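You operate a simulated robot arm through the tools that you are given. There is no shell and no other tool. Be economical: measure what you need, move in short steps, check, and stop when the job is done.

You are at the controls of a simulated robot arm. One attempt, no reset.

JOB
Change the green filter under cup 29 for a white one.
Fine: open its clamp and set the cup on the bench; the green one goes in the waste tub; put the cup back on its seat and shut the clamp; leave the other cups. Set down upright: what you pick out.

The check looks at the end state, three seconds after you hand in, the way a careful person would. Anything else that was tipped, shoved, dropped, spilled or broken makes it a failure.

ROBOT AND FRAMES
A 7-joint arm with a two-finger parallel gripper, fixed in place. Base frame: the origin is at the foot of the arm, x ahead of it, y to its left, z up; the work surface is at about z = 900. Units: mm, degrees, N and s.
Its first joint turns from -132.0 to 132.0 degrees. Payload 3.91 kg.
Tool frame: the origin (TCP) lies between the finger pads and is the grasp point; the fingertips stand 30 mm ahead of it; z points along the fingers, y is the line along which they close. Largest opening 110 mm; finger width 20, thickness 10; the body of the gripper, 48 by 112 mm, starts 55 mm behind the TCP.
Orientation is told as [roll, pitch, yaw] about the base's x, y, z axes, in that order, counted from this pose: with the fingers straight down and closing along the base's y, the tool's x points along the base's -x, its y along +y and its z along -z.

CONTROLS
- The arm moves only by the tool nudge_tool. Its argument "moves" is a list of rows, each an object of numbers (a shift or turn left out is 0, a gripper value left out holds the last): "hand": the gripper command, from -1 (fully open) to 1 (shut), values between in proportion; "x", "y", "z": the shift along the base's x, y, z in units of 50 mm (1.0 is 50 mm); "ax", "ay", "az": the turn, a rotation vector about the base's x, y, z in units of 4 degrees (1.0 is 4 degrees). In form: [{"hand": .., "x": .., "y": .., "z": .., "ax": .., "ay": .., "az": ..}, ...]. A call has 1 to 20 rows; each row shifts and turns the commanded pose from where the row before left it. A call with a number of a shift or a turn outside -1 to 1 is refused whole. A row lasts 0.2 s, in which the tool goes at most 50 mm and 8.6 degrees; a call with a longer step from one row to the next is refused whole, and so is a gripper value outside its range. A pose out of reach is approached as far as the arm can. The call stops where the force on the tool passes 90 N (or 10 N more than at its start, if that is more) or the arm is blocked; 0.2 s more then pass. The fingers move at their own pace (about 108 mm/s each) and stop on an object; they squeeze with about 45 N. The grip force told is the motor's: it shows also when the fingers shut on nothing. Time passes only in rows, and 0.2 s behind the last, so rows that do not move let the fingers close. It gives the time, the measured TCP pose, the force on the tool (base axes), the opening and the grip force at its end, in the units of the frame above (readings bear some noise), with the torque about the TCP (base axes, N m) and any sound that the robot's microphone picked up.
- Cameras (640 x 400 px; columns grow to the right, rows downward): "scene" is fixed at [48.2, 651.5, 1614.4]; the picture's right is [-0.54, -0.84, 0.00], its down [0.64, -0.41, -0.65] and it looks along [0.54, -0.35, 0.76] (base axes); focal length 214 px, centre (320, 200). "wrist" rides on the gripper at [72, 17, -103] in the tool frame; the picture's right is [-0.23, 0.97, 0.00], its down [-0.76, -0.18, -0.62] and it looks along [-0.61, -0.14, 0.78] (tool axes); focal length 222 px, centre (320, 200).
- camera(camera): a new picture of that camera. The clock stands still meanwhile.
- probe_pixels(camera, pixels): for up to 12 pixels [column, row] of the newest picture of that camera ("zoom" is the newest enlarged one), the place [x, y, z] in the base frame of the surface seen there, good to about 3 mm. The clock stands still meanwhile.
- inspect(camera, box): a new picture of the part [left, top, right, bottom] of that camera's present view, enlarged. The clock stands still meanwhile.
- close_job(): hands the job in; it is judged then, once.

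Work in short steps. Measure before you move; look again where a grasp or a placing could have gone wrong, and mend it. You have 80 turns and 38 pictures in all, those below and enlarged ones among them. Open the gripper and draw the arm clear of the work before you hand the job in, unless the task says otherwise; then end with one line.

The tools are called after "Emit:" as a command line: name --argument value ..., lists and objects as JSON in quotes. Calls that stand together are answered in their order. nudge_tool: Moves the arm, as the interface text tells. Its arguments: {"type":"object","properties":{"moves":{"type":"array","items":{"type":"object","properties":{"hand":{"type":"number"},"x":{"type":"number"},"y":{"type":"number"},"z":{"type":"number"},"ax":{"type":"number"},"ay":{"type":"number"},"az":{"type":"number"}}}}},"required":["moves"]} The other tools are called the same way: camera (camera) takes a picture; probe_pixels (camera, pixels) gives the place of the surface under pixels of a picture; inspect (camera, box) takes an enlarged picture of a part of a camera's view; close_job () hands the job in.

At the start:

```text
t: 0.0
eef_pos: [408.0, 362.2, 1367.7]
tcp_rot: [0.0, 0.0, -0.1]
force: [0.3, -0.2, -0.5]
torque: [-0.03, -0.01, 0.03]
finger_gap: 109.6
gripper_force: 0.1
```

scene: 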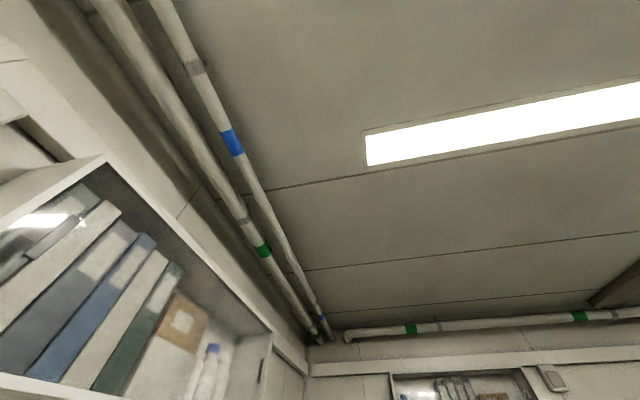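
wrist: 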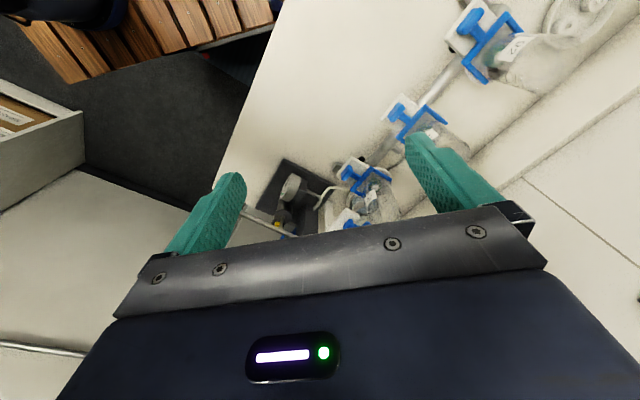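

The scene camera looks at the ceiling, so the wrist camera is what I have. It shows blue clamps at (485,40), (415,120), (365,175), (350,220); I enlarge that region first.

Emit:
inspect --camera "wrist" --box '[240, 0, 640, 250]'

Emit:
probe_pixels --camera "wrist" --pixels '[[485, 40], [540, 60], [410, 115], [445, 140], [360, 175], [375, 200], [350, 218], [290, 190], [580, 20], [330, 100], [500, 180], [100, 230]]'

```text
1.60 times, centred on (440, 125) of wrist
```

zoom: 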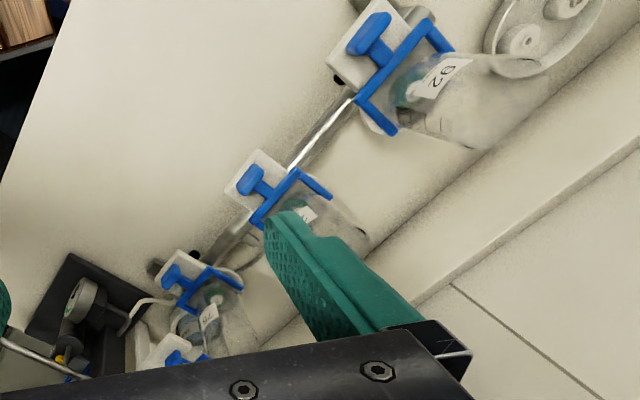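

```text
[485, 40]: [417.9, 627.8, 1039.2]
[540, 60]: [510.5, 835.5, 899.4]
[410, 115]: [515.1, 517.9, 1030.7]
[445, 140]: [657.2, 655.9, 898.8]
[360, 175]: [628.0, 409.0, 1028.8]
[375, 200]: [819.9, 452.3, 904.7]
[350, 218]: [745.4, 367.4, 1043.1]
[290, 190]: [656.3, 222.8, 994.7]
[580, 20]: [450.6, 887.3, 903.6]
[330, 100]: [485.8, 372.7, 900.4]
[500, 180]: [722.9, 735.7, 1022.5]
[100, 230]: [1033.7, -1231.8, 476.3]
```

The view is partial; I turn the tool +56° about z so the camera faces the row of cups squarely.

Emit:
nudge_tool --moves '[{"az": 1}, {"az": 1}, {"az": 1}, {"az": 1}, {"az": 1}, {"az": 1}, {"az": 1}, {"az": 1}, {"az": 1}, {"az": 1}, {"az": 1}, {"az": 1}, {"az": 1}, {"az": 1}, {}]'

Emit:
camera --camera "wrist"

```text
t: 3.2
eef_pos: [407.9, 362.6, 1367.6]
tcp_rot: [0.0, 0.0, 56.2]
force: [0.1, -0.3, 0.5]
torque: [-0.01, -0.02, -0.03]
finger_gap: 110.0
gripper_force: 0.0
```

```text
34 pictures are left
```

wrist: 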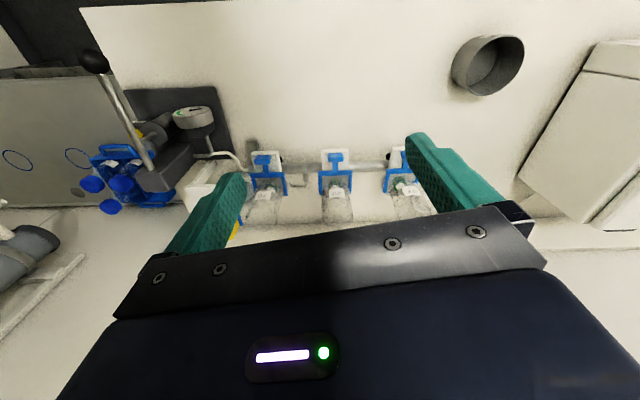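

The row is half hidden by the gripper; I shift the tool outwards so it moves up in the picture.

Emit:
nudge_tool --moves '[{"x": 0.7, "y": 0.65}, {"x": 0.7, "y": 0.65}, {"x": 0.7, "y": 0.65}, {"x": 0.7, "y": 0.65}, {}, {}]'

Emit:
camera --camera "wrist"

```text
t: 4.6
eef_pos: [549.9, 493.0, 1367.8]
tcp_rot: [0.1, 0.1, 56.0]
force: [-0.7, 0.2, -0.2]
torque: [-0.02, -0.06, 0.01]
finger_gap: 110.5
gripper_force: 0.2
```

```text
33 pictures are left
```

wrist: 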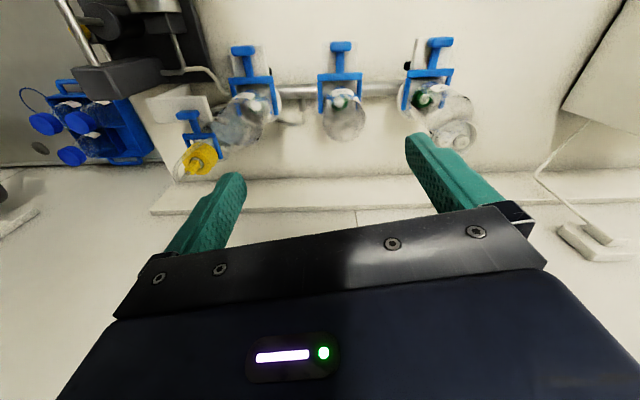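

Now the cups stand in view: clamps at (430,85), (340,85), (252,85), and a yellow one at (197,150). I enlarge to read labels.

Emit:
inspect --camera "wrist" --box '[140, 20, 500, 200]'

Emit:
inspect --camera "wrist" --box '[0, 0, 260, 190]'

Emit:
probe_pixels --camera "wrist" --pixels '[[437, 42], [341, 45], [243, 50], [187, 115], [341, 77], [253, 80], [430, 72], [198, 155], [345, 110], [150, 20], [70, 125], [300, 195]]'

```text
1.78 times, centred on (320, 110) of wrist
```

zoom: 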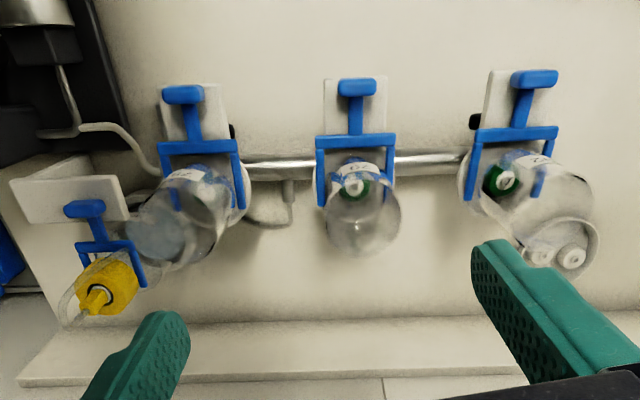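

```text
2.11 times, centred on (130, 95) of wrist
```

zoom: 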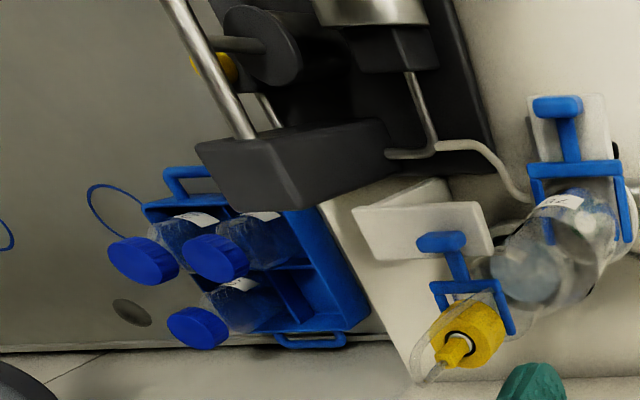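

```text
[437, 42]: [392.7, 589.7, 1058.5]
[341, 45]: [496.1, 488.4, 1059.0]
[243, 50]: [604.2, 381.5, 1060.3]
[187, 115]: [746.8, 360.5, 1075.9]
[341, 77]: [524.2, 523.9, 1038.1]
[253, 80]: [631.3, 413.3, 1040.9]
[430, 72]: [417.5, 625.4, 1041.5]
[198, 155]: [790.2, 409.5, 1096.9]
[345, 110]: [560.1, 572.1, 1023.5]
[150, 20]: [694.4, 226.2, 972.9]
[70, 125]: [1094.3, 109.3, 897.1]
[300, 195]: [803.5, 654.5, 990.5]
```

Vertical things run away from (320,24) in this view. I now zoom on the labels of the cups.

Emit:
inspect --camera "wrist" --box '[395, 30, 485, 170]'

Emit:
inspect --camera "wrist" --box '[300, 60, 390, 170]'

Emit:
inspect --camera "wrist" --box '[165, 65, 290, 180]'

```text
2.86 times, centred on (440, 100) of wrist
```

zoom: 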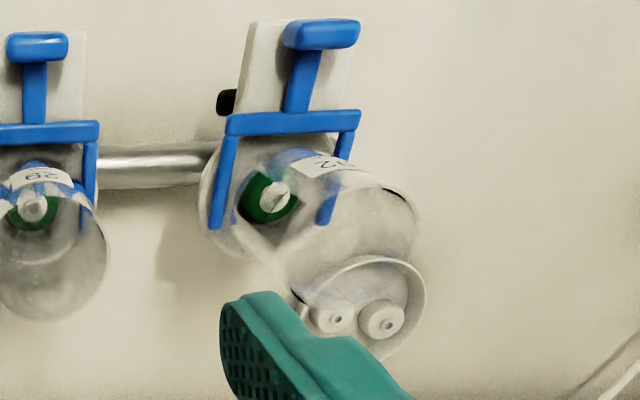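

```text
3.64 times, centred on (345, 115) of wrist
```

zoom: 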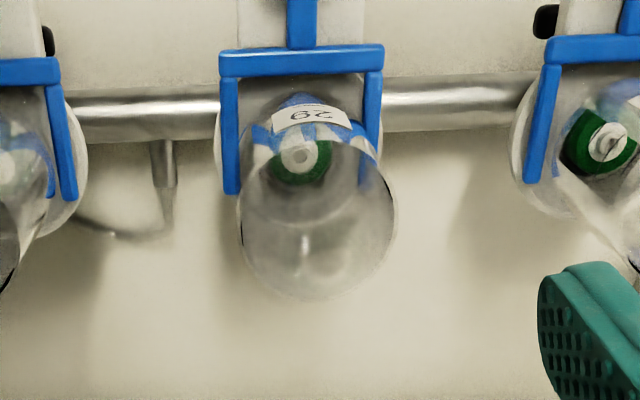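

```text
3.48 times, centred on (228, 122) of wrist
```

zoom: 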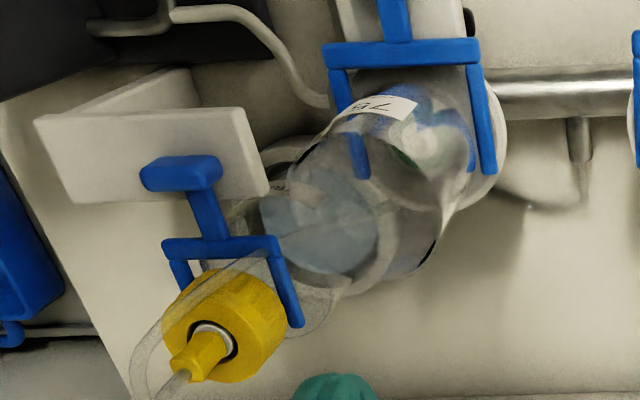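

The middle cup's label appears as 29 upside down (to confirm closer). White pucks lie in a dish to the right; the tub was further right near (170,610). I move toward that side to see them.

Emit:
nudge_tool --moves '[{"x": -0.7, "y": 0.1, "az": 1}, {"x": -0.7, "y": 0.1, "az": 1}, {"x": -0.7, "y": 0.1, "az": 1}, {"x": -0.7, "y": 0.1, "az": 1}, {"x": -0.7, "y": 0.1, "az": 1}, {"x": -0.2, "y": 0.3, "az": 1}, {"az": 1}, {"az": 1}, {}, {}]'

Emit:
camera --camera "wrist"

```text
t: 6.8
eef_pos: [364.4, 532.1, 1368.4]
tcp_rot: [0.0, 0.1, 88.1]
force: [-0.3, -1.0, 0.6]
torque: [0.0, 0.01, -0.01]
finger_gap: 109.8
gripper_force: 0.2
```

```text
27 pictures are left
```

wrist: 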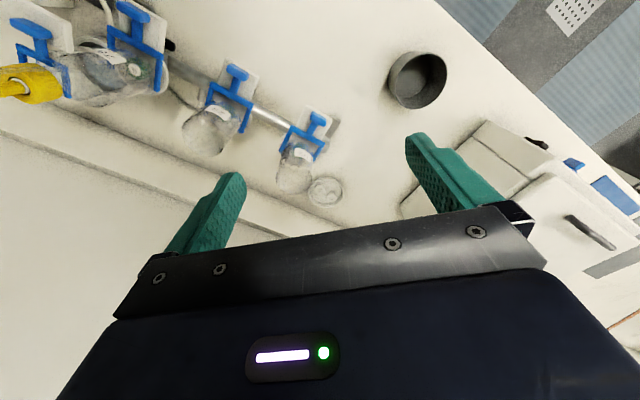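

The tub is at (417,80) and the dish of white filters at (326,190). I probe them and zoom.

Emit:
probe_pixels --camera "wrist" --pixels '[[393, 70], [445, 75], [418, 52], [415, 105], [412, 85], [313, 188], [326, 180], [340, 192], [326, 203], [380, 150], [260, 200], [500, 150]]'

Emit:
inspect --camera "wrist" --box '[260, 100, 400, 215]'

```text
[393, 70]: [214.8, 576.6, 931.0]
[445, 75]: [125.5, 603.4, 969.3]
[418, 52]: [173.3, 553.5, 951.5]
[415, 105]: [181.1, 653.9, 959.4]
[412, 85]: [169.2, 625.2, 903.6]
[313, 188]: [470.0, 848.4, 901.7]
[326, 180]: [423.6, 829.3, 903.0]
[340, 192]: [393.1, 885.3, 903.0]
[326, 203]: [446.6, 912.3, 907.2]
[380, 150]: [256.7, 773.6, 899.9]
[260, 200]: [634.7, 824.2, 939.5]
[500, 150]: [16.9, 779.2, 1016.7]
```

```text
3.48 times, centred on (330, 158) of wrist
```

zoom: 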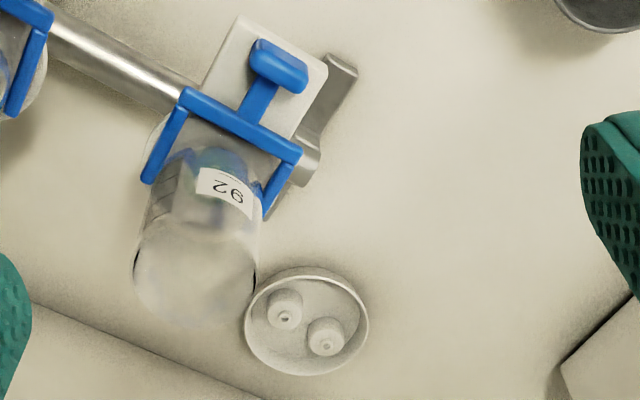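

Probe the two white filters and dish rim, and the right cup's parts in this zoom.

Emit:
probe_pixels --camera "zoom" --pixels '[[285, 318], [284, 296], [270, 312], [326, 346], [326, 326], [310, 342], [343, 340], [250, 330], [367, 325], [310, 272], [310, 373], [225, 190]]'

Emit:
nudge_tool --moves '[{"z": -1, "x": 0.8}, {"z": -1, "x": 0.8}, {"z": -0.5, "x": 0.4}, {}, {}]'

Emit:
camera --camera "wrist"

```text
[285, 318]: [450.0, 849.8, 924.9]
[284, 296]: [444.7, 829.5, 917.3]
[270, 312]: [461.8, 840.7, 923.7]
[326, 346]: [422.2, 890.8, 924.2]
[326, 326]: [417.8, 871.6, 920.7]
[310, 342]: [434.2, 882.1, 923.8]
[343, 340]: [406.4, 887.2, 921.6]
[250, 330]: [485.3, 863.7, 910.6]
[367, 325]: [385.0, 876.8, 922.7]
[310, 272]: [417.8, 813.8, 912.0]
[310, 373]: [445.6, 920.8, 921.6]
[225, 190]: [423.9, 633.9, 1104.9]
```

```text
refused: row 1 steps farther than a row can; nothing moved
```

```text
25 pictures are left
```

wrist: 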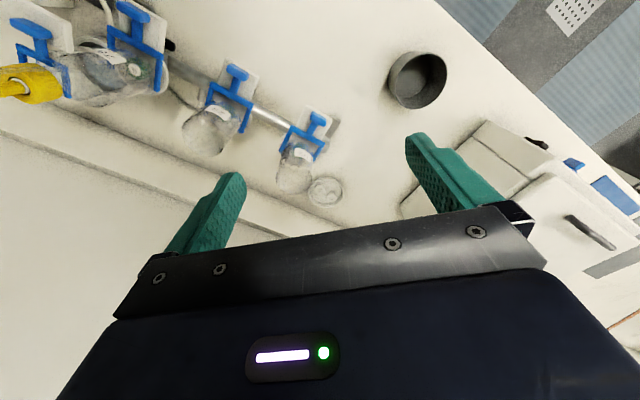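

The step was too long (norm matters). From the current picture I probe cup 29 (near (205,130)) and cup 26 rims to know heights before descending.

Emit:
probe_pixels --camera "wrist" --pixels '[[205, 153], [184, 138], [226, 142], [205, 130], [218, 112], [293, 192], [278, 180], [308, 185], [100, 100], [250, 75], [236, 72], [205, 95]]'

Emit:
nudge_tool --moves '[{"z": -0.7, "x": 0.6, "az": -1}, {"z": -0.7, "x": 0.6, "az": -1}, {"z": -0.2, "x": 0.9, "y": -0.3, "az": -1}, {"x": 0.7, "y": -0.6, "az": -1}, {"y": -0.6, "az": -1}, {"az": -1}, {"az": -1}, {"az": -1}, {}, {}]'

Emit:
camera --camera "wrist"

```text
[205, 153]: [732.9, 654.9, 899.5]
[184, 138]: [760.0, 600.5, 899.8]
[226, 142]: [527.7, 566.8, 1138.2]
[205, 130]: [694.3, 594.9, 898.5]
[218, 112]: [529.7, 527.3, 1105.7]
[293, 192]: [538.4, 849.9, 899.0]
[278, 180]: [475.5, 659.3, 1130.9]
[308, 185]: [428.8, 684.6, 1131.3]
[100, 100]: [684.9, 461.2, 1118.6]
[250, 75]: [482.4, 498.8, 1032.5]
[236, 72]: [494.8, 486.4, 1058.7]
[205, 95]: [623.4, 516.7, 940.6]
```

```text
t: 9.0
eef_pos: [503.1, 457.8, 1287.3]
tcp_rot: [0.0, 0.0, 56.0]
force: [0.2, -1.0, -0.2]
torque: [0.04, 0.0, -0.02]
finger_gap: 109.8
gripper_force: 0.1
```

```text
24 pictures are left
```

wrist: 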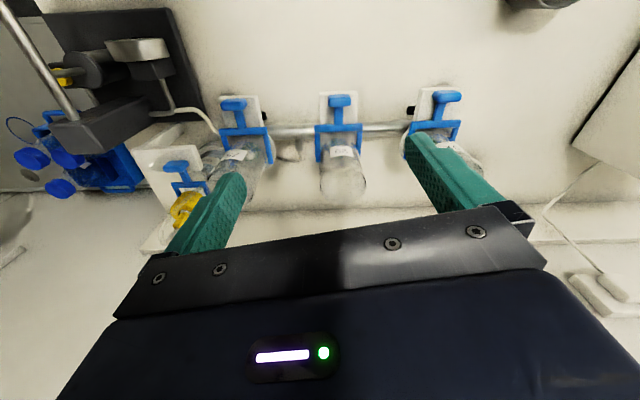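

Cup tops are near z=1138. Zoom on cup 29 with its clamp.

Emit:
inspect --camera "wrist" --box '[295, 80, 395, 210]'

Emit:
inspect --camera "wrist" --box '[400, 75, 490, 165]'

```text
3.08 times, centred on (345, 145) of wrist
```

zoom: 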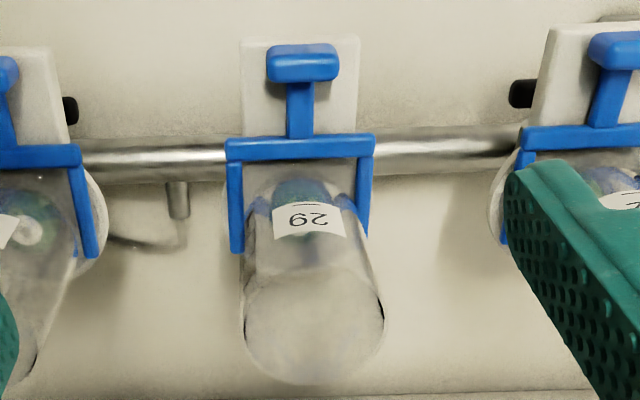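

```text
4.44 times, centred on (445, 120) of wrist
```

zoom: 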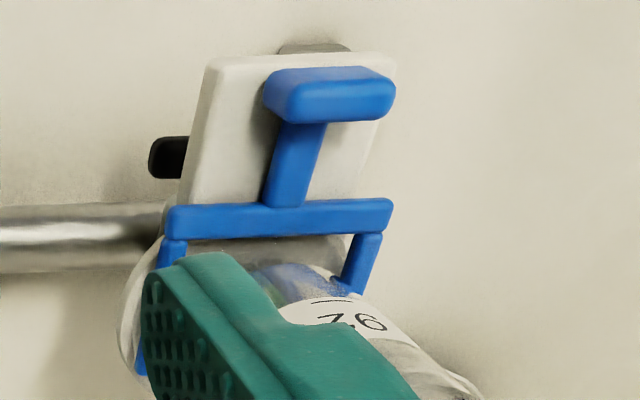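

I zoom hard on the two labels to be sure of the number.

Emit:
inspect --camera "wrist" --box '[330, 140, 362, 160]'

Emit:
probe_pixels --camera "wrist" --pixels '[[340, 100], [340, 115], [340, 128], [319, 130], [361, 130], [318, 158], [364, 155], [340, 150], [325, 100], [345, 175], [330, 185], [355, 180]]'

```text
16.00 times, centred on (346, 150) of wrist
```

zoom: 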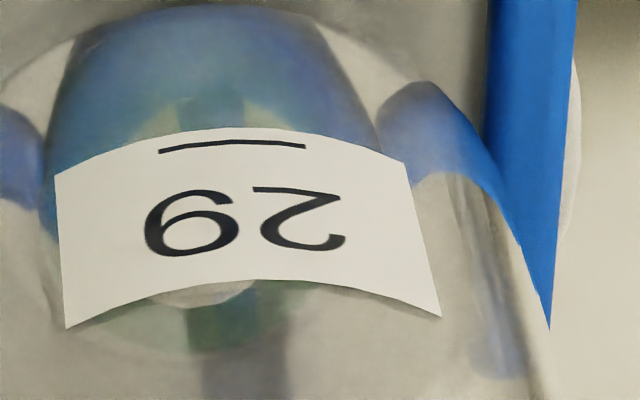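

```text
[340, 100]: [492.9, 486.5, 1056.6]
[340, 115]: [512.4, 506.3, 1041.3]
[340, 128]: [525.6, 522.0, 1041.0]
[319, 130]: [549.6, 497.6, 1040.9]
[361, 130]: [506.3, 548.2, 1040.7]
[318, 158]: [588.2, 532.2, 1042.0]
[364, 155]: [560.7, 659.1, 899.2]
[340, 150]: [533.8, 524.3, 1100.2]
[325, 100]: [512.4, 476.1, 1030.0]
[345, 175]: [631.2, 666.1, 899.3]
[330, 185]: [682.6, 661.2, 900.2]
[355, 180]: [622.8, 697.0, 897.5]
```

The label reads 29 (upside down, with underline), so the middle cup is the one. To understand the clamp mechanism I take a low oblique view from the arm side.

Emit:
nudge_tool --moves '[{"x": -0.4, "y": -0.65, "az": 1}, {"x": -0.4, "y": -0.65, "az": 1}, {"x": -0.4, "y": -0.65, "az": 1}, {"az": 1}, {"az": 1}, {"z": -0.8, "ax": 0.89, "ay": -0.45}, {"z": -0.8, "ax": 0.89, "ay": -0.45}, {"z": -0.8, "ax": 0.89, "ay": -0.45}, {"z": -0.8, "ax": 0.89, "ay": -0.45}, {"ax": 0.89, "ay": -0.45}, {"ax": 0.89, "ay": -0.45}, {"ax": 0.89, "ay": -0.45}, {"ax": 0.89, "ay": -0.45}, {}, {}]'

Emit:
camera --camera "wrist"

```text
t: 12.2
eef_pos: [444.1, 361.2, 1128.0]
tcp_rot: [-7.9, -31.1, 78.2]
force: [1.1, 0.2, 0.6]
torque: [-0.03, -0.01, 0.02]
finger_gap: 109.8
gripper_force: 0.1
```

```text
20 pictures are left
```

wrist: 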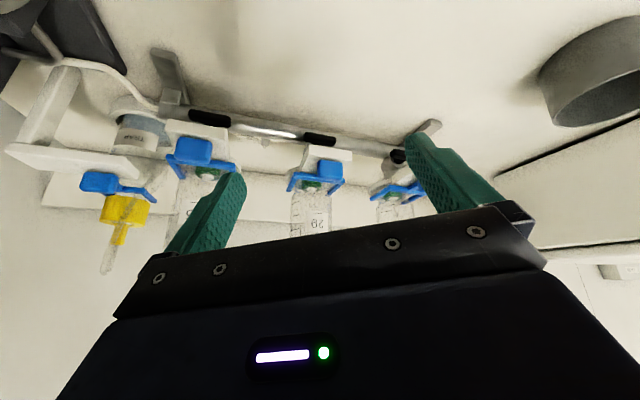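

Emit:
inspect --camera "wrist" --box '[270, 120, 370, 240]'

```text
3.33 times, centred on (320, 180) of wrist
```

zoom: 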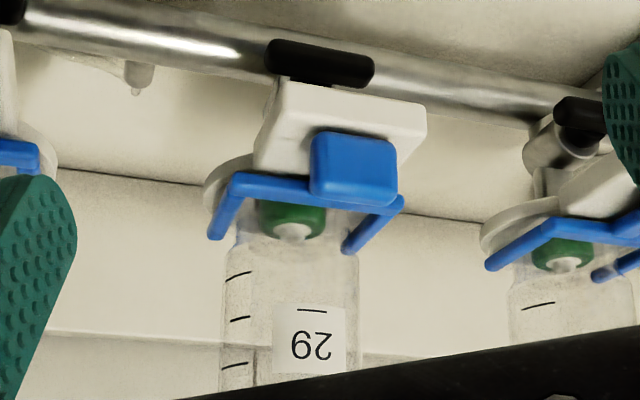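

Flipped mentally: the fork lies level over the seat, its knob stands above a white plate; there is no visible pivot. I probe the knob, plate and prongs.

Emit:
probe_pixels --camera "zoom" --pixels '[[325, 160], [385, 165], [350, 160], [350, 190], [330, 185], [385, 192], [270, 188], [215, 235], [225, 165], [300, 120], [348, 248], [395, 208]]'

Emit:
inspect --camera "wrist" --box '[60, 100, 250, 230]'

```text
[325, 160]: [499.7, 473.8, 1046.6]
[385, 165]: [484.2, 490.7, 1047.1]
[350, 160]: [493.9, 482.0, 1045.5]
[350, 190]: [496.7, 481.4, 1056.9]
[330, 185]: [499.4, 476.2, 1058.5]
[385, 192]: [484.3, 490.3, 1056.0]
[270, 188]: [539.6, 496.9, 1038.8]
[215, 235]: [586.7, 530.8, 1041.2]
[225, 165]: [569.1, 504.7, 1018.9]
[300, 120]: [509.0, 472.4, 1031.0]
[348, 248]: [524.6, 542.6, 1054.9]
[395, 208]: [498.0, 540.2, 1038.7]
```

```text
3.08 times, centred on (155, 165) of wrist
```

zoom: 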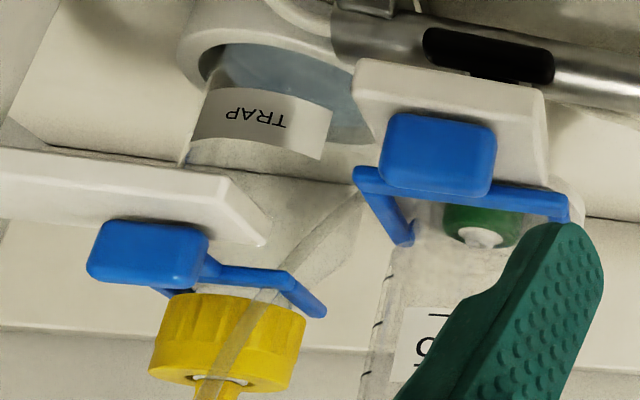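

The knob is centred about (495,488), z 1043–1062, above a plate at z 1031. I straighten the tool, set yaw 45 (fingers closing along the row), and hover above the knob.

Emit:
nudge_tool --moves '[{"hand": -0.1, "z": 0.3, "ax": -0.89, "ay": 0.45}, {"ax": -0.89, "ay": 0.45}, {"ax": -0.89, "ay": 0.45}, {"ax": -0.89, "ay": 0.45}, {"ax": -0.89, "ay": 0.45}, {"ax": -0.89, "ay": 0.45}, {"ax": -0.89, "ay": 0.45}, {"ax": -0.89, "ay": 0.45}, {"az": -1}, {"az": -1}, {"az": -1}, {"az": -1}, {"az": -1, "x": 0.2, "y": 0.6}, {"az": -1, "x": 0.2, "y": 0.6}, {"az": -0.8, "x": 0.3, "y": 0.6}, {"x": 0.33, "y": 0.75}, {}, {}]'

```text
t: 16.0
eef_pos: [494.9, 487.6, 1142.9]
tcp_rot: [0.1, 0.0, 48.9]
force: [-0.4, -0.3, -0.2]
torque: [-0.01, -0.01, 0.01]
finger_gap: 60.4
gripper_force: 0.0
```

Correct yaw and descend to z≈1070.

Emit:
nudge_tool --moves '[{"az": -0.9}, {"z": -0.7}, {"z": -0.5}, {"z": -0.25}, {}, {}]'

Emit:
camera --camera "wrist"

```text
t: 17.4
eef_pos: [494.6, 486.9, 1068.2]
tcp_rot: [0.0, -0.1, 45.1]
force: [-0.6, 0.7, 0.7]
torque: [-0.01, -0.01, 0.01]
finger_gap: 60.4
gripper_force: 0.0
```

```text
17 pictures are left
```

wrist: 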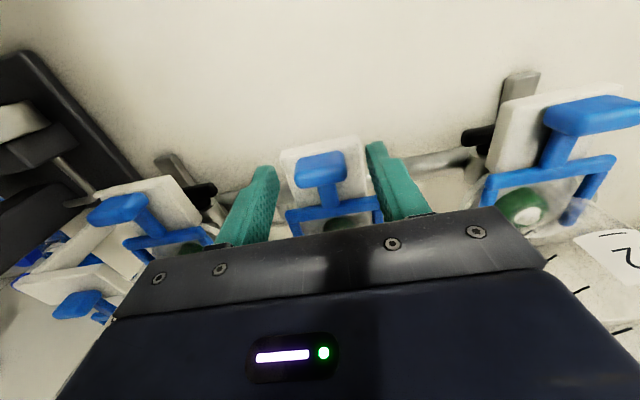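

The knob sits between the fingers at (320,168). I close on it.

Emit:
nudge_tool --moves '[{"hand": 1}, {}, {}, {}]'

```text
t: 18.4
eef_pos: [493.3, 487.7, 1068.7]
tcp_rot: [0.0, 0.1, 45.3]
force: [-1.4, 0.0, -1.8]
torque: [0.04, 0.01, -0.06]
finger_gap: 33.4
gripper_force: 45.4
```

Gripped (33 mm). I try a small 10 mm pull straight back along the lever (−n).

Emit:
nudge_tool --moves '[{"x": -0.04, "y": -0.04}, {"x": -0.05, "y": -0.05}, {"x": -0.05, "y": -0.05}, {}]'

```text
t: 19.4
eef_pos: [487.4, 480.3, 1069.8]
tcp_rot: [-0.1, 0.0, 45.2]
force: [-5.3, 5.3, -1.7]
torque: [0.36, 0.06, -0.17]
finger_gap: 33.4
gripper_force: 44.9
```

It moved about 10 mm with small force. I pull another 14 mm and look.

Emit:
nudge_tool --moves '[{"x": -0.07, "y": -0.07}, {"x": -0.07, "y": -0.07}, {"x": -0.06, "y": -0.06}, {}]'

Emit:
inspect --camera "wrist" --box '[200, 100, 460, 260]'

```text
t: 20.4
eef_pos: [477.3, 470.7, 1070.0]
tcp_rot: [0.0, 0.0, 45.2]
force: [-1.3, 1.0, -5.6]
torque: [-0.47, 0.41, -0.07]
finger_gap: 33.2
gripper_force: 45.1
```

```text
2.46 times, centred on (330, 180) of wrist
```

zoom: 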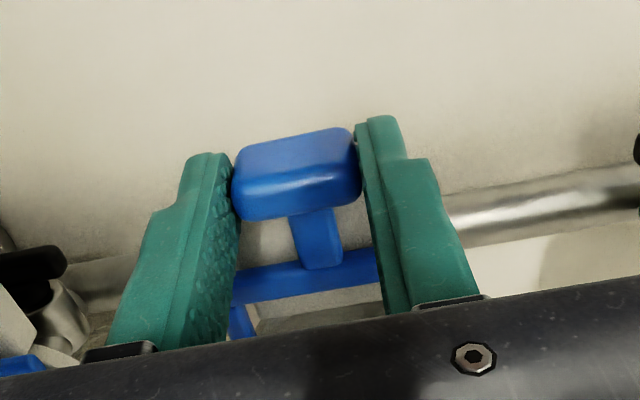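

The fork slides with the knob. I keep pulling until its stop.

Emit:
nudge_tool --moves '[{"x": -0.08, "y": -0.08}, {"x": -0.08, "y": -0.08}, {"x": -0.08, "y": -0.08}, {"x": -0.08, "y": -0.08}, {"x": -0.08, "y": -0.08}, {}]'

```text
t: 21.8
eef_pos: [459.1, 450.4, 1069.9]
tcp_rot: [-0.1, 0.0, 45.2]
force: [-2.9, 3.3, -1.1]
torque: [-0.37, 0.45, -0.03]
finger_gap: 33.3
gripper_force: 45.6
```

Emit:
nudge_tool --moves '[{"x": -0.08, "y": -0.08}, {"x": -0.08, "y": -0.08}, {"x": -0.08, "y": -0.08}, {}, {}]'

Emit:
camera --camera "wrist"

```text
t: 23.0
eef_pos: [447.4, 439.2, 1071.6]
tcp_rot: [0.1, -0.1, 45.2]
force: [23.2, 29.7, 14.4]
torque: [0.72, -0.57, 0.01]
finger_gap: 33.9
gripper_force: 44.9
```

```text
15 pictures are left
```

wrist: 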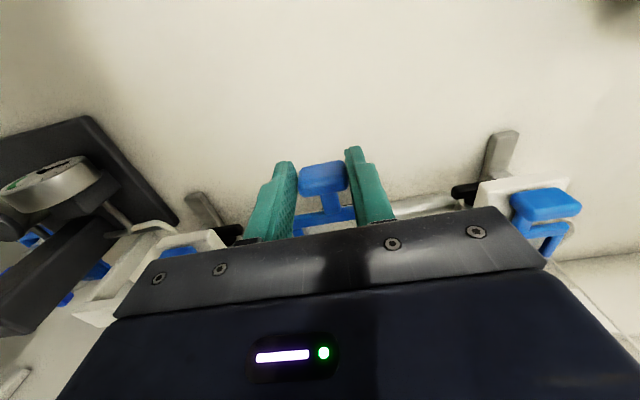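

The stop was met (38 N) after ~64 mm of travel. I relax a little, release, rise and look down on cup 29.

Emit:
nudge_tool --moves '[{"x": 0.03, "y": 0.03}, {"hand": -0.1}, {}, {"z": 0.8}, {"z": 1}, {"z": 1}, {"z": 1}, {"z": 0.6, "x": 0.5, "y": 0.5}, {"x": 0.5, "y": 0.5}, {"x": 0.5, "y": 0.5}, {}, {}]'

Emit:
inspect --camera "wrist" --box '[240, 30, 400, 210]'

```text
t: 25.6
eef_pos: [522.3, 515.9, 1287.6]
tcp_rot: [0.0, 0.0, 45.3]
force: [-0.7, -0.1, -0.1]
torque: [-0.03, -0.03, -0.04]
finger_gap: 60.9
gripper_force: 0.0
```

```text
2.22 times, centred on (320, 120) of wrist
```

zoom: 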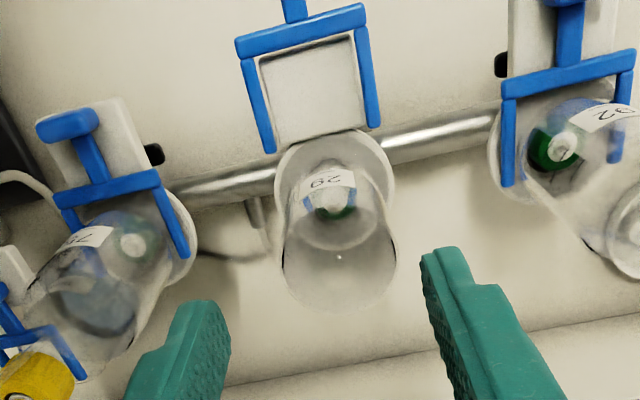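

The fork is clear of the cup. I probe the cup's edges, label, rim and seat.

Emit:
probe_pixels --camera "zoom" --pixels '[[330, 172], [330, 185], [330, 205], [310, 190], [352, 188], [285, 255], [394, 255], [340, 300], [335, 138], [284, 170], [390, 175], [335, 235]]'

Emit:
probe_pixels --camera "zoom" --pixels '[[287, 265], [391, 262], [284, 275], [396, 270], [300, 225], [380, 220], [320, 311], [360, 306], [335, 215], [335, 246], [338, 258], [334, 210]]'

```text
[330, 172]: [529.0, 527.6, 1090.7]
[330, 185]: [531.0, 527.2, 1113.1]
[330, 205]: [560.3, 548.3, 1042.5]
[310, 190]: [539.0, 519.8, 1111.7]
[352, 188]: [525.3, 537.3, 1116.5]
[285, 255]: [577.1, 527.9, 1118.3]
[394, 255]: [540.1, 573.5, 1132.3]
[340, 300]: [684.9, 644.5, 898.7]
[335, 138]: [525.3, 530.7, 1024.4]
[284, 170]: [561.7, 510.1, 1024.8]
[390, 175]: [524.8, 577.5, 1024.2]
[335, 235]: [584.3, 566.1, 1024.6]
```

```text
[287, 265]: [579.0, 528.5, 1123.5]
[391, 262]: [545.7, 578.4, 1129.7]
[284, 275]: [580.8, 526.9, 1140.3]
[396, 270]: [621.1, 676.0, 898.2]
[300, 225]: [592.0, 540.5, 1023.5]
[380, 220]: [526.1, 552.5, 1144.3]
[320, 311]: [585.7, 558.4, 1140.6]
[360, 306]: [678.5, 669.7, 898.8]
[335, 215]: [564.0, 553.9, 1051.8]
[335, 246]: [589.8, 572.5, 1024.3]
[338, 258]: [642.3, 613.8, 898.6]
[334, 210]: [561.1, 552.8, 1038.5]
```

Cup axis ≈ (555.5, 548), radius ≈31, z 1024–1142. I move above it with an 90 mm opening and descend to grip the upper wall (TCP ≈1110).

Emit:
nudge_tool --moves '[{"hand": -0.64, "x": 0.33, "y": 0.32}, {"x": 0.33, "y": 0.32}, {}, {"z": -0.8}, {"z": -0.8}, {"z": -0.8}, {}, {}]'

Emit:
camera --camera "wrist"

```text
t: 27.4
eef_pos: [555.7, 546.8, 1170.6]
tcp_rot: [0.0, 0.0, 45.3]
force: [0.6, -1.1, 0.1]
torque: [-0.01, 0.01, -0.01]
finger_gap: 90.2
gripper_force: 0.0
```

```text
13 pictures are left
```

wrist: 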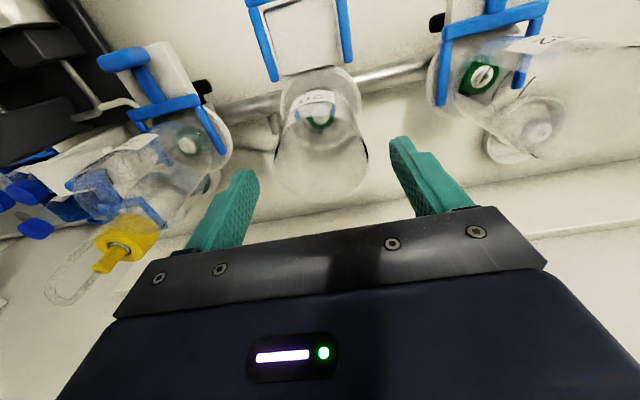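

The cup is centred between the fingers (columns 250 and 395, cup at 322). Descend and close.

Emit:
nudge_tool --moves '[{"z": -0.6}, {"z": -0.55}, {}, {"hand": 1}, {}, {}, {}]'

```text
t: 29.0
eef_pos: [555.0, 547.7, 1112.4]
tcp_rot: [0.0, 0.1, 45.4]
force: [-1.0, -0.7, 0.1]
torque: [-0.01, -0.02, -0.01]
finger_gap: 64.8
gripper_force: 44.9
```

Gripped at 64.8 mm. Lift straight up slowly by 30 mm first.

Emit:
nudge_tool --moves '[{"z": 0.2}, {"z": 0.2}, {"z": 0.2}, {}]'

Emit:
camera --camera "wrist"

```text
t: 30.0
eef_pos: [555.7, 546.1, 1142.9]
tcp_rot: [0.0, 0.0, 45.2]
force: [-0.2, 0.6, -0.5]
torque: [0.01, 0.02, -0.01]
finger_gap: 65.1
gripper_force: 44.8
```

```text
12 pictures are left
```

wrist: 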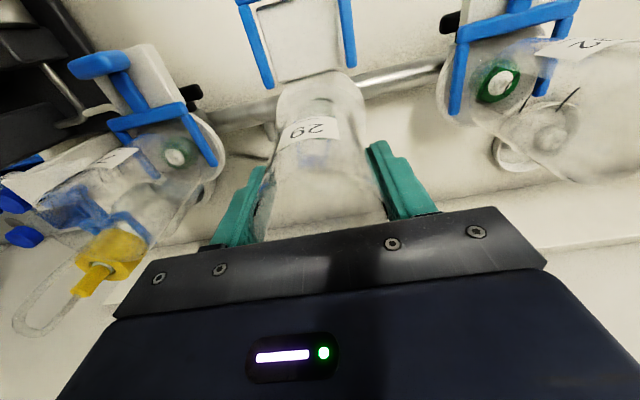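

The cup is in the grip and rising. Lift clear above the other cups, carry to the free bench near (280,740), staying high.

Emit:
nudge_tool --moves '[{"z": 0.6}, {"z": 0.6}, {"z": 0.6}, {"z": 0.6}, {}, {"x": -0.459, "y": 0.322}, {"x": -0.459, "y": 0.322}, {"x": -0.459, "y": 0.322}, {"x": -0.459, "y": 0.322}, {"x": -0.459, "y": 0.322}, {"x": -0.459, "y": 0.322}, {"x": -0.459, "y": 0.322}, {"x": -0.459, "y": 0.322}, {"x": -0.459, "y": 0.322}, {"x": -0.459, "y": 0.322}, {"x": -0.459, "y": 0.322}, {"x": -0.459, "y": 0.322}, {}, {}]'

Emit:
camera --camera "wrist"

```text
t: 34.0
eef_pos: [278.4, 739.5, 1262.1]
tcp_rot: [0.0, -0.1, 45.2]
force: [0.4, -0.1, -0.7]
torque: [0.03, 0.0, 0.03]
finger_gap: 64.9
gripper_force: 45.5
```

```text
11 pictures are left
```

wrist: 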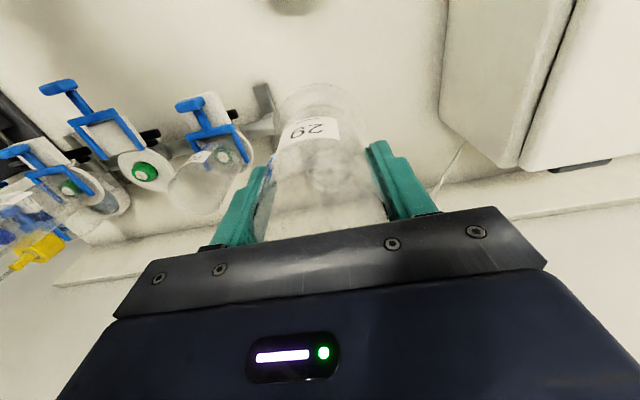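

The cup is empty and the green filter remains on its seat at (145,170). I probe it, plus the box at the right and the bench nearby.

Emit:
probe_pixels --camera "wrist" --pixels '[[145, 170], [140, 166], [133, 172], [157, 172], [145, 180], [145, 160], [120, 160], [170, 180], [440, 100], [480, 165], [400, 120], [380, 60]]'

Emit:
inspect --camera "wrist" --box '[95, 130, 195, 210]'

```text
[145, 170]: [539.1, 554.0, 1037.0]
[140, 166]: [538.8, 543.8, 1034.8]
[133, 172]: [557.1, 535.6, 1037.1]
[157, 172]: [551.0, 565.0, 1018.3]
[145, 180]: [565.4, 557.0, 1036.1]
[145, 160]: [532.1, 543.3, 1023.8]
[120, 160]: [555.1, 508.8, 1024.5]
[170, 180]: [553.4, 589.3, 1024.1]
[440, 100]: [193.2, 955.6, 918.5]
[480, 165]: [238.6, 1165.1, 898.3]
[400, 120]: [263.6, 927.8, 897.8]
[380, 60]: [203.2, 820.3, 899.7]
```

```text
5.00 times, centred on (145, 170) of wrist
```

zoom: 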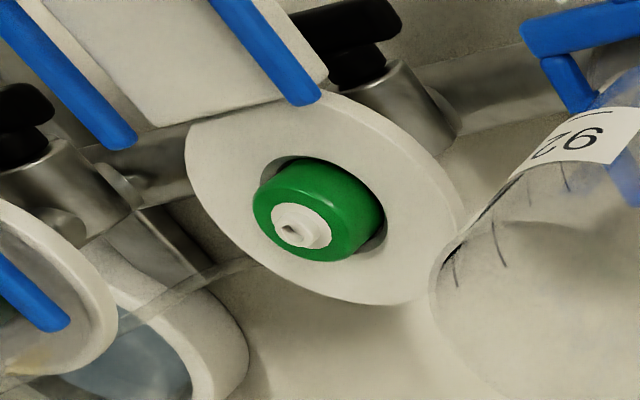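

The seat recess holds the filter with its nub up. Now lower the cup to the bench: down to just above contact (TCP ≈ 992).

Emit:
nudge_tool --moves '[{"z": -0.7}, {"z": -0.7}, {"z": -0.7}, {"z": -0.7}, {"z": -0.7}, {"z": -0.7}, {"z": -0.7}, {"z": -0.4}, {}, {}]'

Emit:
nudge_tool --moves '[{"z": -0.04}, {"z": -0.04}, {}]'

```text
t: 36.2
eef_pos: [279.9, 740.5, 995.8]
tcp_rot: [0.0, 0.1, 45.2]
force: [0.9, 0.5, -0.9]
torque: [-0.04, 0.0, -0.01]
finger_gap: 64.8
gripper_force: 44.7
```

```text
t: 37.0
eef_pos: [279.8, 740.9, 993.4]
tcp_rot: [0.0, 0.0, 45.3]
force: [-0.5, 0.1, -0.4]
torque: [-0.01, 0.01, 0.01]
finger_gap: 65.0
gripper_force: 45.2
```

Emit:
nudge_tool --moves '[{"z": -0.04}, {"z": -0.04}, {}]'

```text
t: 37.8
eef_pos: [279.3, 739.7, 989.5]
tcp_rot: [-0.1, 0.0, 45.2]
force: [-0.5, -0.1, -0.3]
torque: [-0.01, -0.02, 0.0]
finger_gap: 65.1
gripper_force: 44.9
```

Still no contact; continue in 1.5 mm steps.

Emit:
nudge_tool --moves '[{"z": -0.03}, {"z": -0.03}, {}]'

```text
t: 38.6
eef_pos: [280.0, 740.1, 987.6]
tcp_rot: [0.0, -0.1, 45.3]
force: [-0.1, -1.7, 9.6]
torque: [-0.37, -0.08, -0.06]
finger_gap: 64.8
gripper_force: 45.1
```

Contact (9.6 N) at TCP z 987.6. Open to 90 mm, rise straight up, and look at the cup.

Emit:
nudge_tool --moves '[{"hand": -0.64}, {}, {"z": 0.5}, {"z": 0.8}, {"z": 0.9}, {"z": 0.9}, {"z": 0.9}, {}]'

Emit:
camera --camera "wrist"

```text
t: 40.4
eef_pos: [283.6, 742.9, 1187.1]
tcp_rot: [0.0, 0.1, 45.3]
force: [-1.7, -0.3, 0.3]
torque: [-0.02, -0.01, -0.03]
finger_gap: 90.3
gripper_force: 0.1
```

```text
9 pictures are left
```

wrist: 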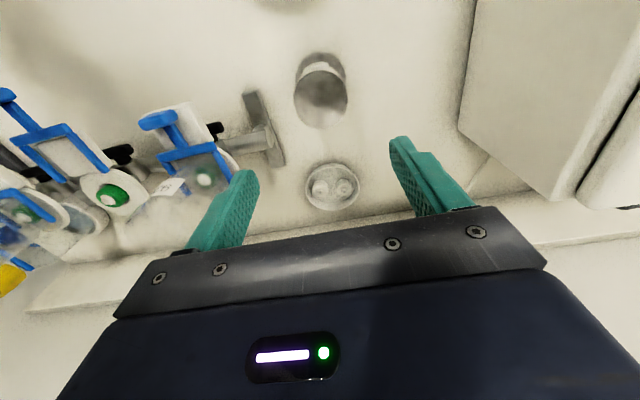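

The cup stands upright on the bench at (320,90). I probe the green filter at (112,195), dish filters, and the tub bottom area.

Emit:
probe_pixels --camera "wrist" --pixels '[[112, 190], [100, 195], [127, 196], [110, 206], [106, 200], [318, 188], [342, 188], [311, 188], [325, 188], [318, 181], [335, 186], [350, 187]]'

Emit:
nudge_tool --moves '[{"z": 0.6, "hand": -0.27}, {"x": 0.6, "y": -0.43}, {"x": 0.6, "y": -0.43}, {"x": 0.6, "y": -0.43}, {"x": 0.6, "y": -0.43}, {"x": 0.6, "y": -0.43}, {"x": 0.6, "y": -0.43}, {"x": 0.6, "y": -0.43}, {"x": 0.6, "y": -0.43}, {"x": 0.66, "y": -0.41}, {}, {}, {"z": -0.6}, {"z": -0.6}, {}, {}]'

Emit:
inspect --camera "wrist" --box '[200, 20, 440, 220]'

```text
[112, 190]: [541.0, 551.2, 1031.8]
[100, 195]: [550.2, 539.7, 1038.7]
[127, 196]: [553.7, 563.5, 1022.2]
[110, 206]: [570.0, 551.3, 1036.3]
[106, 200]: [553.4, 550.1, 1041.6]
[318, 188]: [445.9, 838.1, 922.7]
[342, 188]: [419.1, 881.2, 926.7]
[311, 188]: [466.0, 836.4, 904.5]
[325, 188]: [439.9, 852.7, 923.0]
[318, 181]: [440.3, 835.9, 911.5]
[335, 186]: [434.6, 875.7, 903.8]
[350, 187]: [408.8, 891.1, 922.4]
```

```text
t: 43.8
eef_pos: [552.4, 547.2, 1155.9]
tcp_rot: [0.1, 0.0, 45.2]
force: [0.6, -0.7, 0.0]
torque: [-0.02, -0.04, 0.05]
finger_gap: 69.9
gripper_force: 0.1
```

```text
2.00 times, centred on (320, 120) of wrist
```

zoom: 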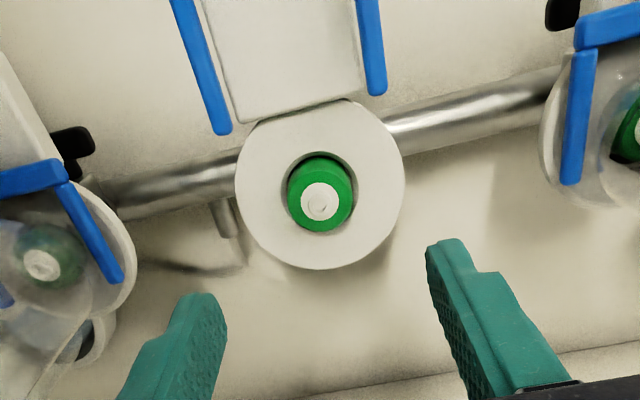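

Clear view of the filter at zoom (320,193). I probe its edges and the seat's edges.

Emit:
probe_pixels --camera "zoom" --pixels '[[320, 205], [293, 195], [349, 195], [322, 170], [322, 228], [238, 185], [402, 180], [318, 104], [322, 265], [356, 178], [300, 165], [312, 190]]'

```text
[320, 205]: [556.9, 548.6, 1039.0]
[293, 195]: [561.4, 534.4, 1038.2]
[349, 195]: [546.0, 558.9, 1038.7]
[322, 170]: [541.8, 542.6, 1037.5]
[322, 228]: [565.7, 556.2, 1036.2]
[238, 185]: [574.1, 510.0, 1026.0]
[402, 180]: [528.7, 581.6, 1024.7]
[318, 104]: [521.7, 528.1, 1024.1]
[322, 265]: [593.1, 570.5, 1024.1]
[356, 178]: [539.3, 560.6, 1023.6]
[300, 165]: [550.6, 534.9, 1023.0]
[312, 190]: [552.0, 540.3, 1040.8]
```

Filter centre ≈ (554,548), Ø≈30, top z 1038, seat top 1024. Descend to TCP 1056.5 (fingertips ~2.5 mm above the seat).

Emit:
nudge_tool --moves '[{"x": 0.03, "y": 0.01, "z": -0.6}, {"z": -0.6}, {"z": -0.6}, {"z": -0.15}, {}, {}]'

```text
t: 45.2
eef_pos: [555.6, 548.7, 1057.7]
tcp_rot: [0.1, 0.1, 45.3]
force: [-0.4, -0.7, 0.6]
torque: [0.0, -0.01, -0.03]
finger_gap: 69.9
gripper_force: 0.0
```

Emit:
nudge_tool --moves '[{"x": -0.02, "y": -0.01, "z": -0.02}, {"hand": 1}, {}, {}, {}]'

```text
t: 46.4
eef_pos: [555.2, 547.6, 1056.5]
tcp_rot: [0.0, 0.0, 45.1]
force: [-0.6, -0.8, 0.5]
torque: [0.01, -0.01, -0.03]
finger_gap: 22.9
gripper_force: 45.6
```

Closed at 22.9 mm, less than expected; lift 40 mm and check.

Emit:
nudge_tool --moves '[{"z": 0.2}, {"z": 0.3}, {"z": 0.3}, {}]'

Emit:
inspect --camera "wrist" --box '[200, 20, 440, 220]'

```text
t: 47.4
eef_pos: [553.2, 548.1, 1097.9]
tcp_rot: [0.1, 0.0, 45.2]
force: [0.4, 0.3, -0.4]
torque: [-0.02, -0.03, 0.01]
finger_gap: 28.5
gripper_force: 45.0
```

```text
2.00 times, centred on (320, 120) of wrist
```

zoom: 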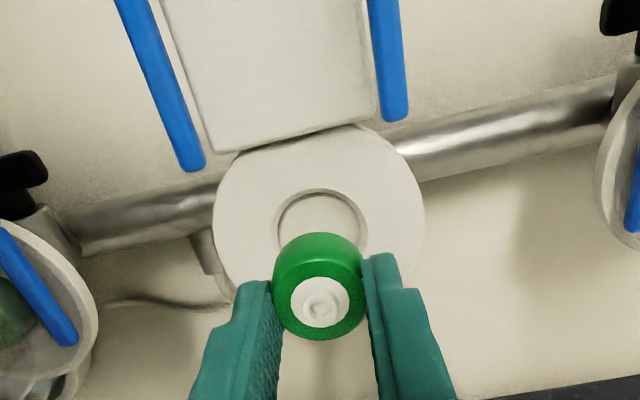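

The green filter is held (28.5 mm). I probe its position and the empty recess for later.

Emit:
probe_pixels --camera "zoom" --pixels '[[320, 308], [322, 240], [280, 285], [360, 285], [278, 220], [366, 220], [320, 192], [320, 215], [217, 200], [422, 210], [318, 130], [375, 270]]'

```text
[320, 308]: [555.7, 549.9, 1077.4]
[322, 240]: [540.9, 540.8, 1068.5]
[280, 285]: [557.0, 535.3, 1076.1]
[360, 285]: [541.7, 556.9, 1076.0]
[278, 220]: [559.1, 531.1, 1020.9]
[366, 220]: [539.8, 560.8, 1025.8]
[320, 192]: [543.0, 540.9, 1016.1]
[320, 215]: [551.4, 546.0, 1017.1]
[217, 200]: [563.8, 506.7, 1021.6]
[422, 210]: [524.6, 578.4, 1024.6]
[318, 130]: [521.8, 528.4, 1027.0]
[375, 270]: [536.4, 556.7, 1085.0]
```

Filter centred in the grip. Lift clear to z≈1215 and carry to above the tub (170,603).

Emit:
nudge_tool --moves '[{"z": 0.6}, {"z": 0.6}, {"z": 0.6}, {"z": 0.6}, {"x": -0.55, "y": 0.078}, {"x": -0.55, "y": 0.078}, {"x": -0.55, "y": 0.078}, {"x": -0.55, "y": 0.078}, {"x": -0.55, "y": 0.078}, {"x": -0.55, "y": 0.078}, {"x": -0.55, "y": 0.078}, {"x": -0.55, "y": 0.078}, {"x": -0.55, "y": 0.078}, {"x": -0.55, "y": 0.078}, {"x": -0.55, "y": 0.078}, {"x": -0.55, "y": 0.078}, {"x": -0.55, "y": 0.078}, {"x": -0.55, "y": 0.078}, {}, {}]'

Emit:
camera --camera "wrist"

```text
t: 51.6
eef_pos: [168.8, 602.7, 1219.4]
tcp_rot: [0.1, 0.0, 45.1]
force: [-0.3, 0.3, -0.3]
torque: [-0.01, 0.02, 0.0]
finger_gap: 28.7
gripper_force: 45.0
```

```text
6 pictures are left
```

wrist: 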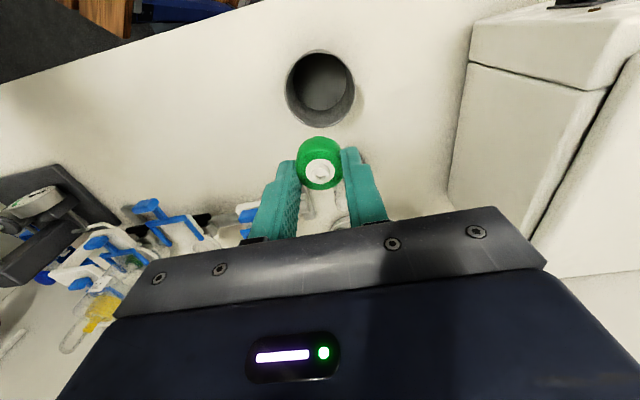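

Probe the tub rim to confirm its centre below.

Emit:
probe_pixels --camera "wrist" --pixels '[[287, 88], [353, 88], [320, 51], [320, 126], [320, 85], [322, 125]]'

```text
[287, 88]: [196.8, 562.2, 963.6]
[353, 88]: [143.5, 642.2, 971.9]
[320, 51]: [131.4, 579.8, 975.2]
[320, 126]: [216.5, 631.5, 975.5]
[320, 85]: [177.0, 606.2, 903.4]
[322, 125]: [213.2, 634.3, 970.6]
```

Tub centre ≈ (172,604), rim z 973. Descend into it and release inside.

Emit:
nudge_tool --moves '[{"x": 0.06, "y": 0.03, "z": -0.7}, {"z": -0.7}, {"z": -0.7}, {"z": -0.7}, {"z": -0.7}, {"z": -0.7}, {"z": -0.7}, {"z": -0.3}, {}, {}, {"hand": 0.1}, {}, {}, {"z": 0.6}, {"z": 0.9}, {"z": 0.9}, {"z": 0.9}, {"z": 0.9}, {}, {}]'

Emit:
inspect --camera "wrist" --box '[220, 20, 420, 220]'

```text
t: 55.8
eef_pos: [173.4, 605.3, 1166.4]
tcp_rot: [0.0, 0.0, 45.3]
force: [-0.6, -0.8, -1.0]
torque: [0.01, 0.01, -0.01]
finger_gap: 49.8
gripper_force: 0.0
```

```text
2.00 times, centred on (320, 120) of wrist
```

zoom: 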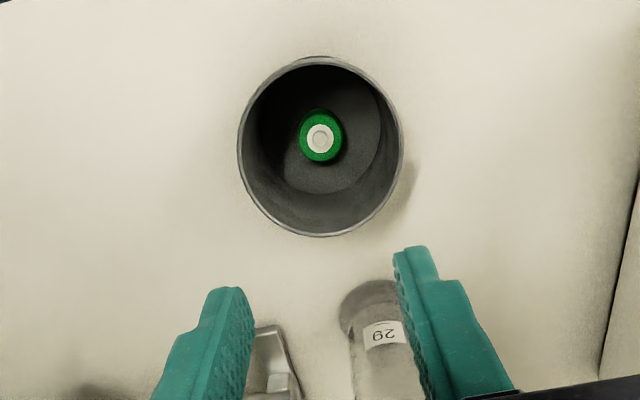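

The green filter lies in the tub. Next: go above white filter A (≈(450,849)), turning the tool to yaw ≈124 so the fingers close across, away from the other filter and dish wall.

Emit:
nudge_tool --moves '[{"z": 0.6, "az": 1}, {"az": 1, "x": 0.55, "y": 0.4}, {"az": 1, "x": 0.55, "y": 0.4}, {"az": 1, "x": 0.55, "y": 0.4}, {"az": 1, "x": 0.55, "y": 0.4}, {"az": 1, "x": 0.55, "y": 0.4}, {"az": 1, "x": 0.55, "y": 0.4}, {"az": 1, "x": 0.55, "y": 0.4}, {"az": 1, "x": 0.55, "y": 0.5}, {"az": 1, "x": 0.55, "y": 0.5}, {"az": 1, "x": 0.55, "y": 0.55}, {"az": 1, "y": 0.54}, {"az": 1}, {"az": 1}, {"az": 1}, {"az": 1}, {"az": 1}, {"az": 1}, {"az": 1}, {"az": 0.7}]'

Emit:
nudge_tool --moves '[{}, {"z": -0.7}, {"z": -0.7}, {}, {}]'

Emit:
inspect --camera "wrist" --box '[220, 20, 420, 220]'

```text
t: 60.0
eef_pos: [446.7, 847.9, 1197.8]
tcp_rot: [0.0, 0.0, 124.1]
force: [-0.1, -0.1, 0.1]
torque: [0.01, 0.0, 0.01]
finger_gap: 49.5
gripper_force: 0.1
```

```text
t: 61.2
eef_pos: [445.5, 848.5, 1125.6]
tcp_rot: [0.0, 0.1, 124.1]
force: [0.2, 0.7, 0.1]
torque: [0.02, -0.01, 0.0]
finger_gap: 49.6
gripper_force: 0.0
```

```text
2.00 times, centred on (320, 120) of wrist
```

zoom: 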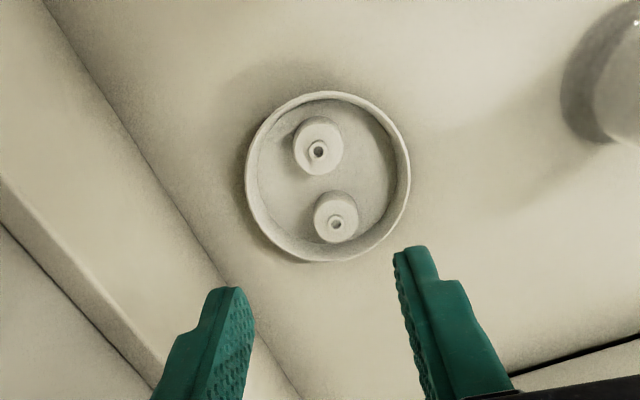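

Filter A is at zoom (318,148), B at (336,218). Probe A's edges, B and the dish.

Emit:
probe_pixels --camera "zoom" --pixels '[[322, 160], [296, 150], [341, 148], [318, 130], [318, 172], [308, 145], [336, 230], [315, 218], [250, 175], [407, 175], [325, 94], [270, 180]]'

```text
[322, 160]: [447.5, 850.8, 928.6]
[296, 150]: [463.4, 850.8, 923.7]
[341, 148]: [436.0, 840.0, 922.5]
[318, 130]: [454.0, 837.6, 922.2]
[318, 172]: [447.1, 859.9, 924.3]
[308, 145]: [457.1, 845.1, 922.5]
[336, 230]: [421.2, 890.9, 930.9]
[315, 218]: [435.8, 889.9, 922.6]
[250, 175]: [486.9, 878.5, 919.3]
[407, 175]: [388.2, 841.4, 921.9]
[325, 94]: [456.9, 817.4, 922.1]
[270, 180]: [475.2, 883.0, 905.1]
```

A's centre ≈ (450,848), top 923, dish rim 920, floor 904. Narrow the opening to 42 mm, and descend to z≈960 to check position.

Emit:
nudge_tool --moves '[{"hand": 0.236, "x": 0.07}, {"z": -0.7}, {"z": -0.7}, {"z": -0.7}, {"z": -0.7}, {"z": -0.5}, {}, {}, {}]'

```text
t: 63.2
eef_pos: [448.5, 847.6, 962.5]
tcp_rot: [-0.1, -0.1, 124.1]
force: [0.0, 0.7, -0.3]
torque: [-0.03, 0.02, -0.01]
finger_gap: 42.1
gripper_force: 0.0
```

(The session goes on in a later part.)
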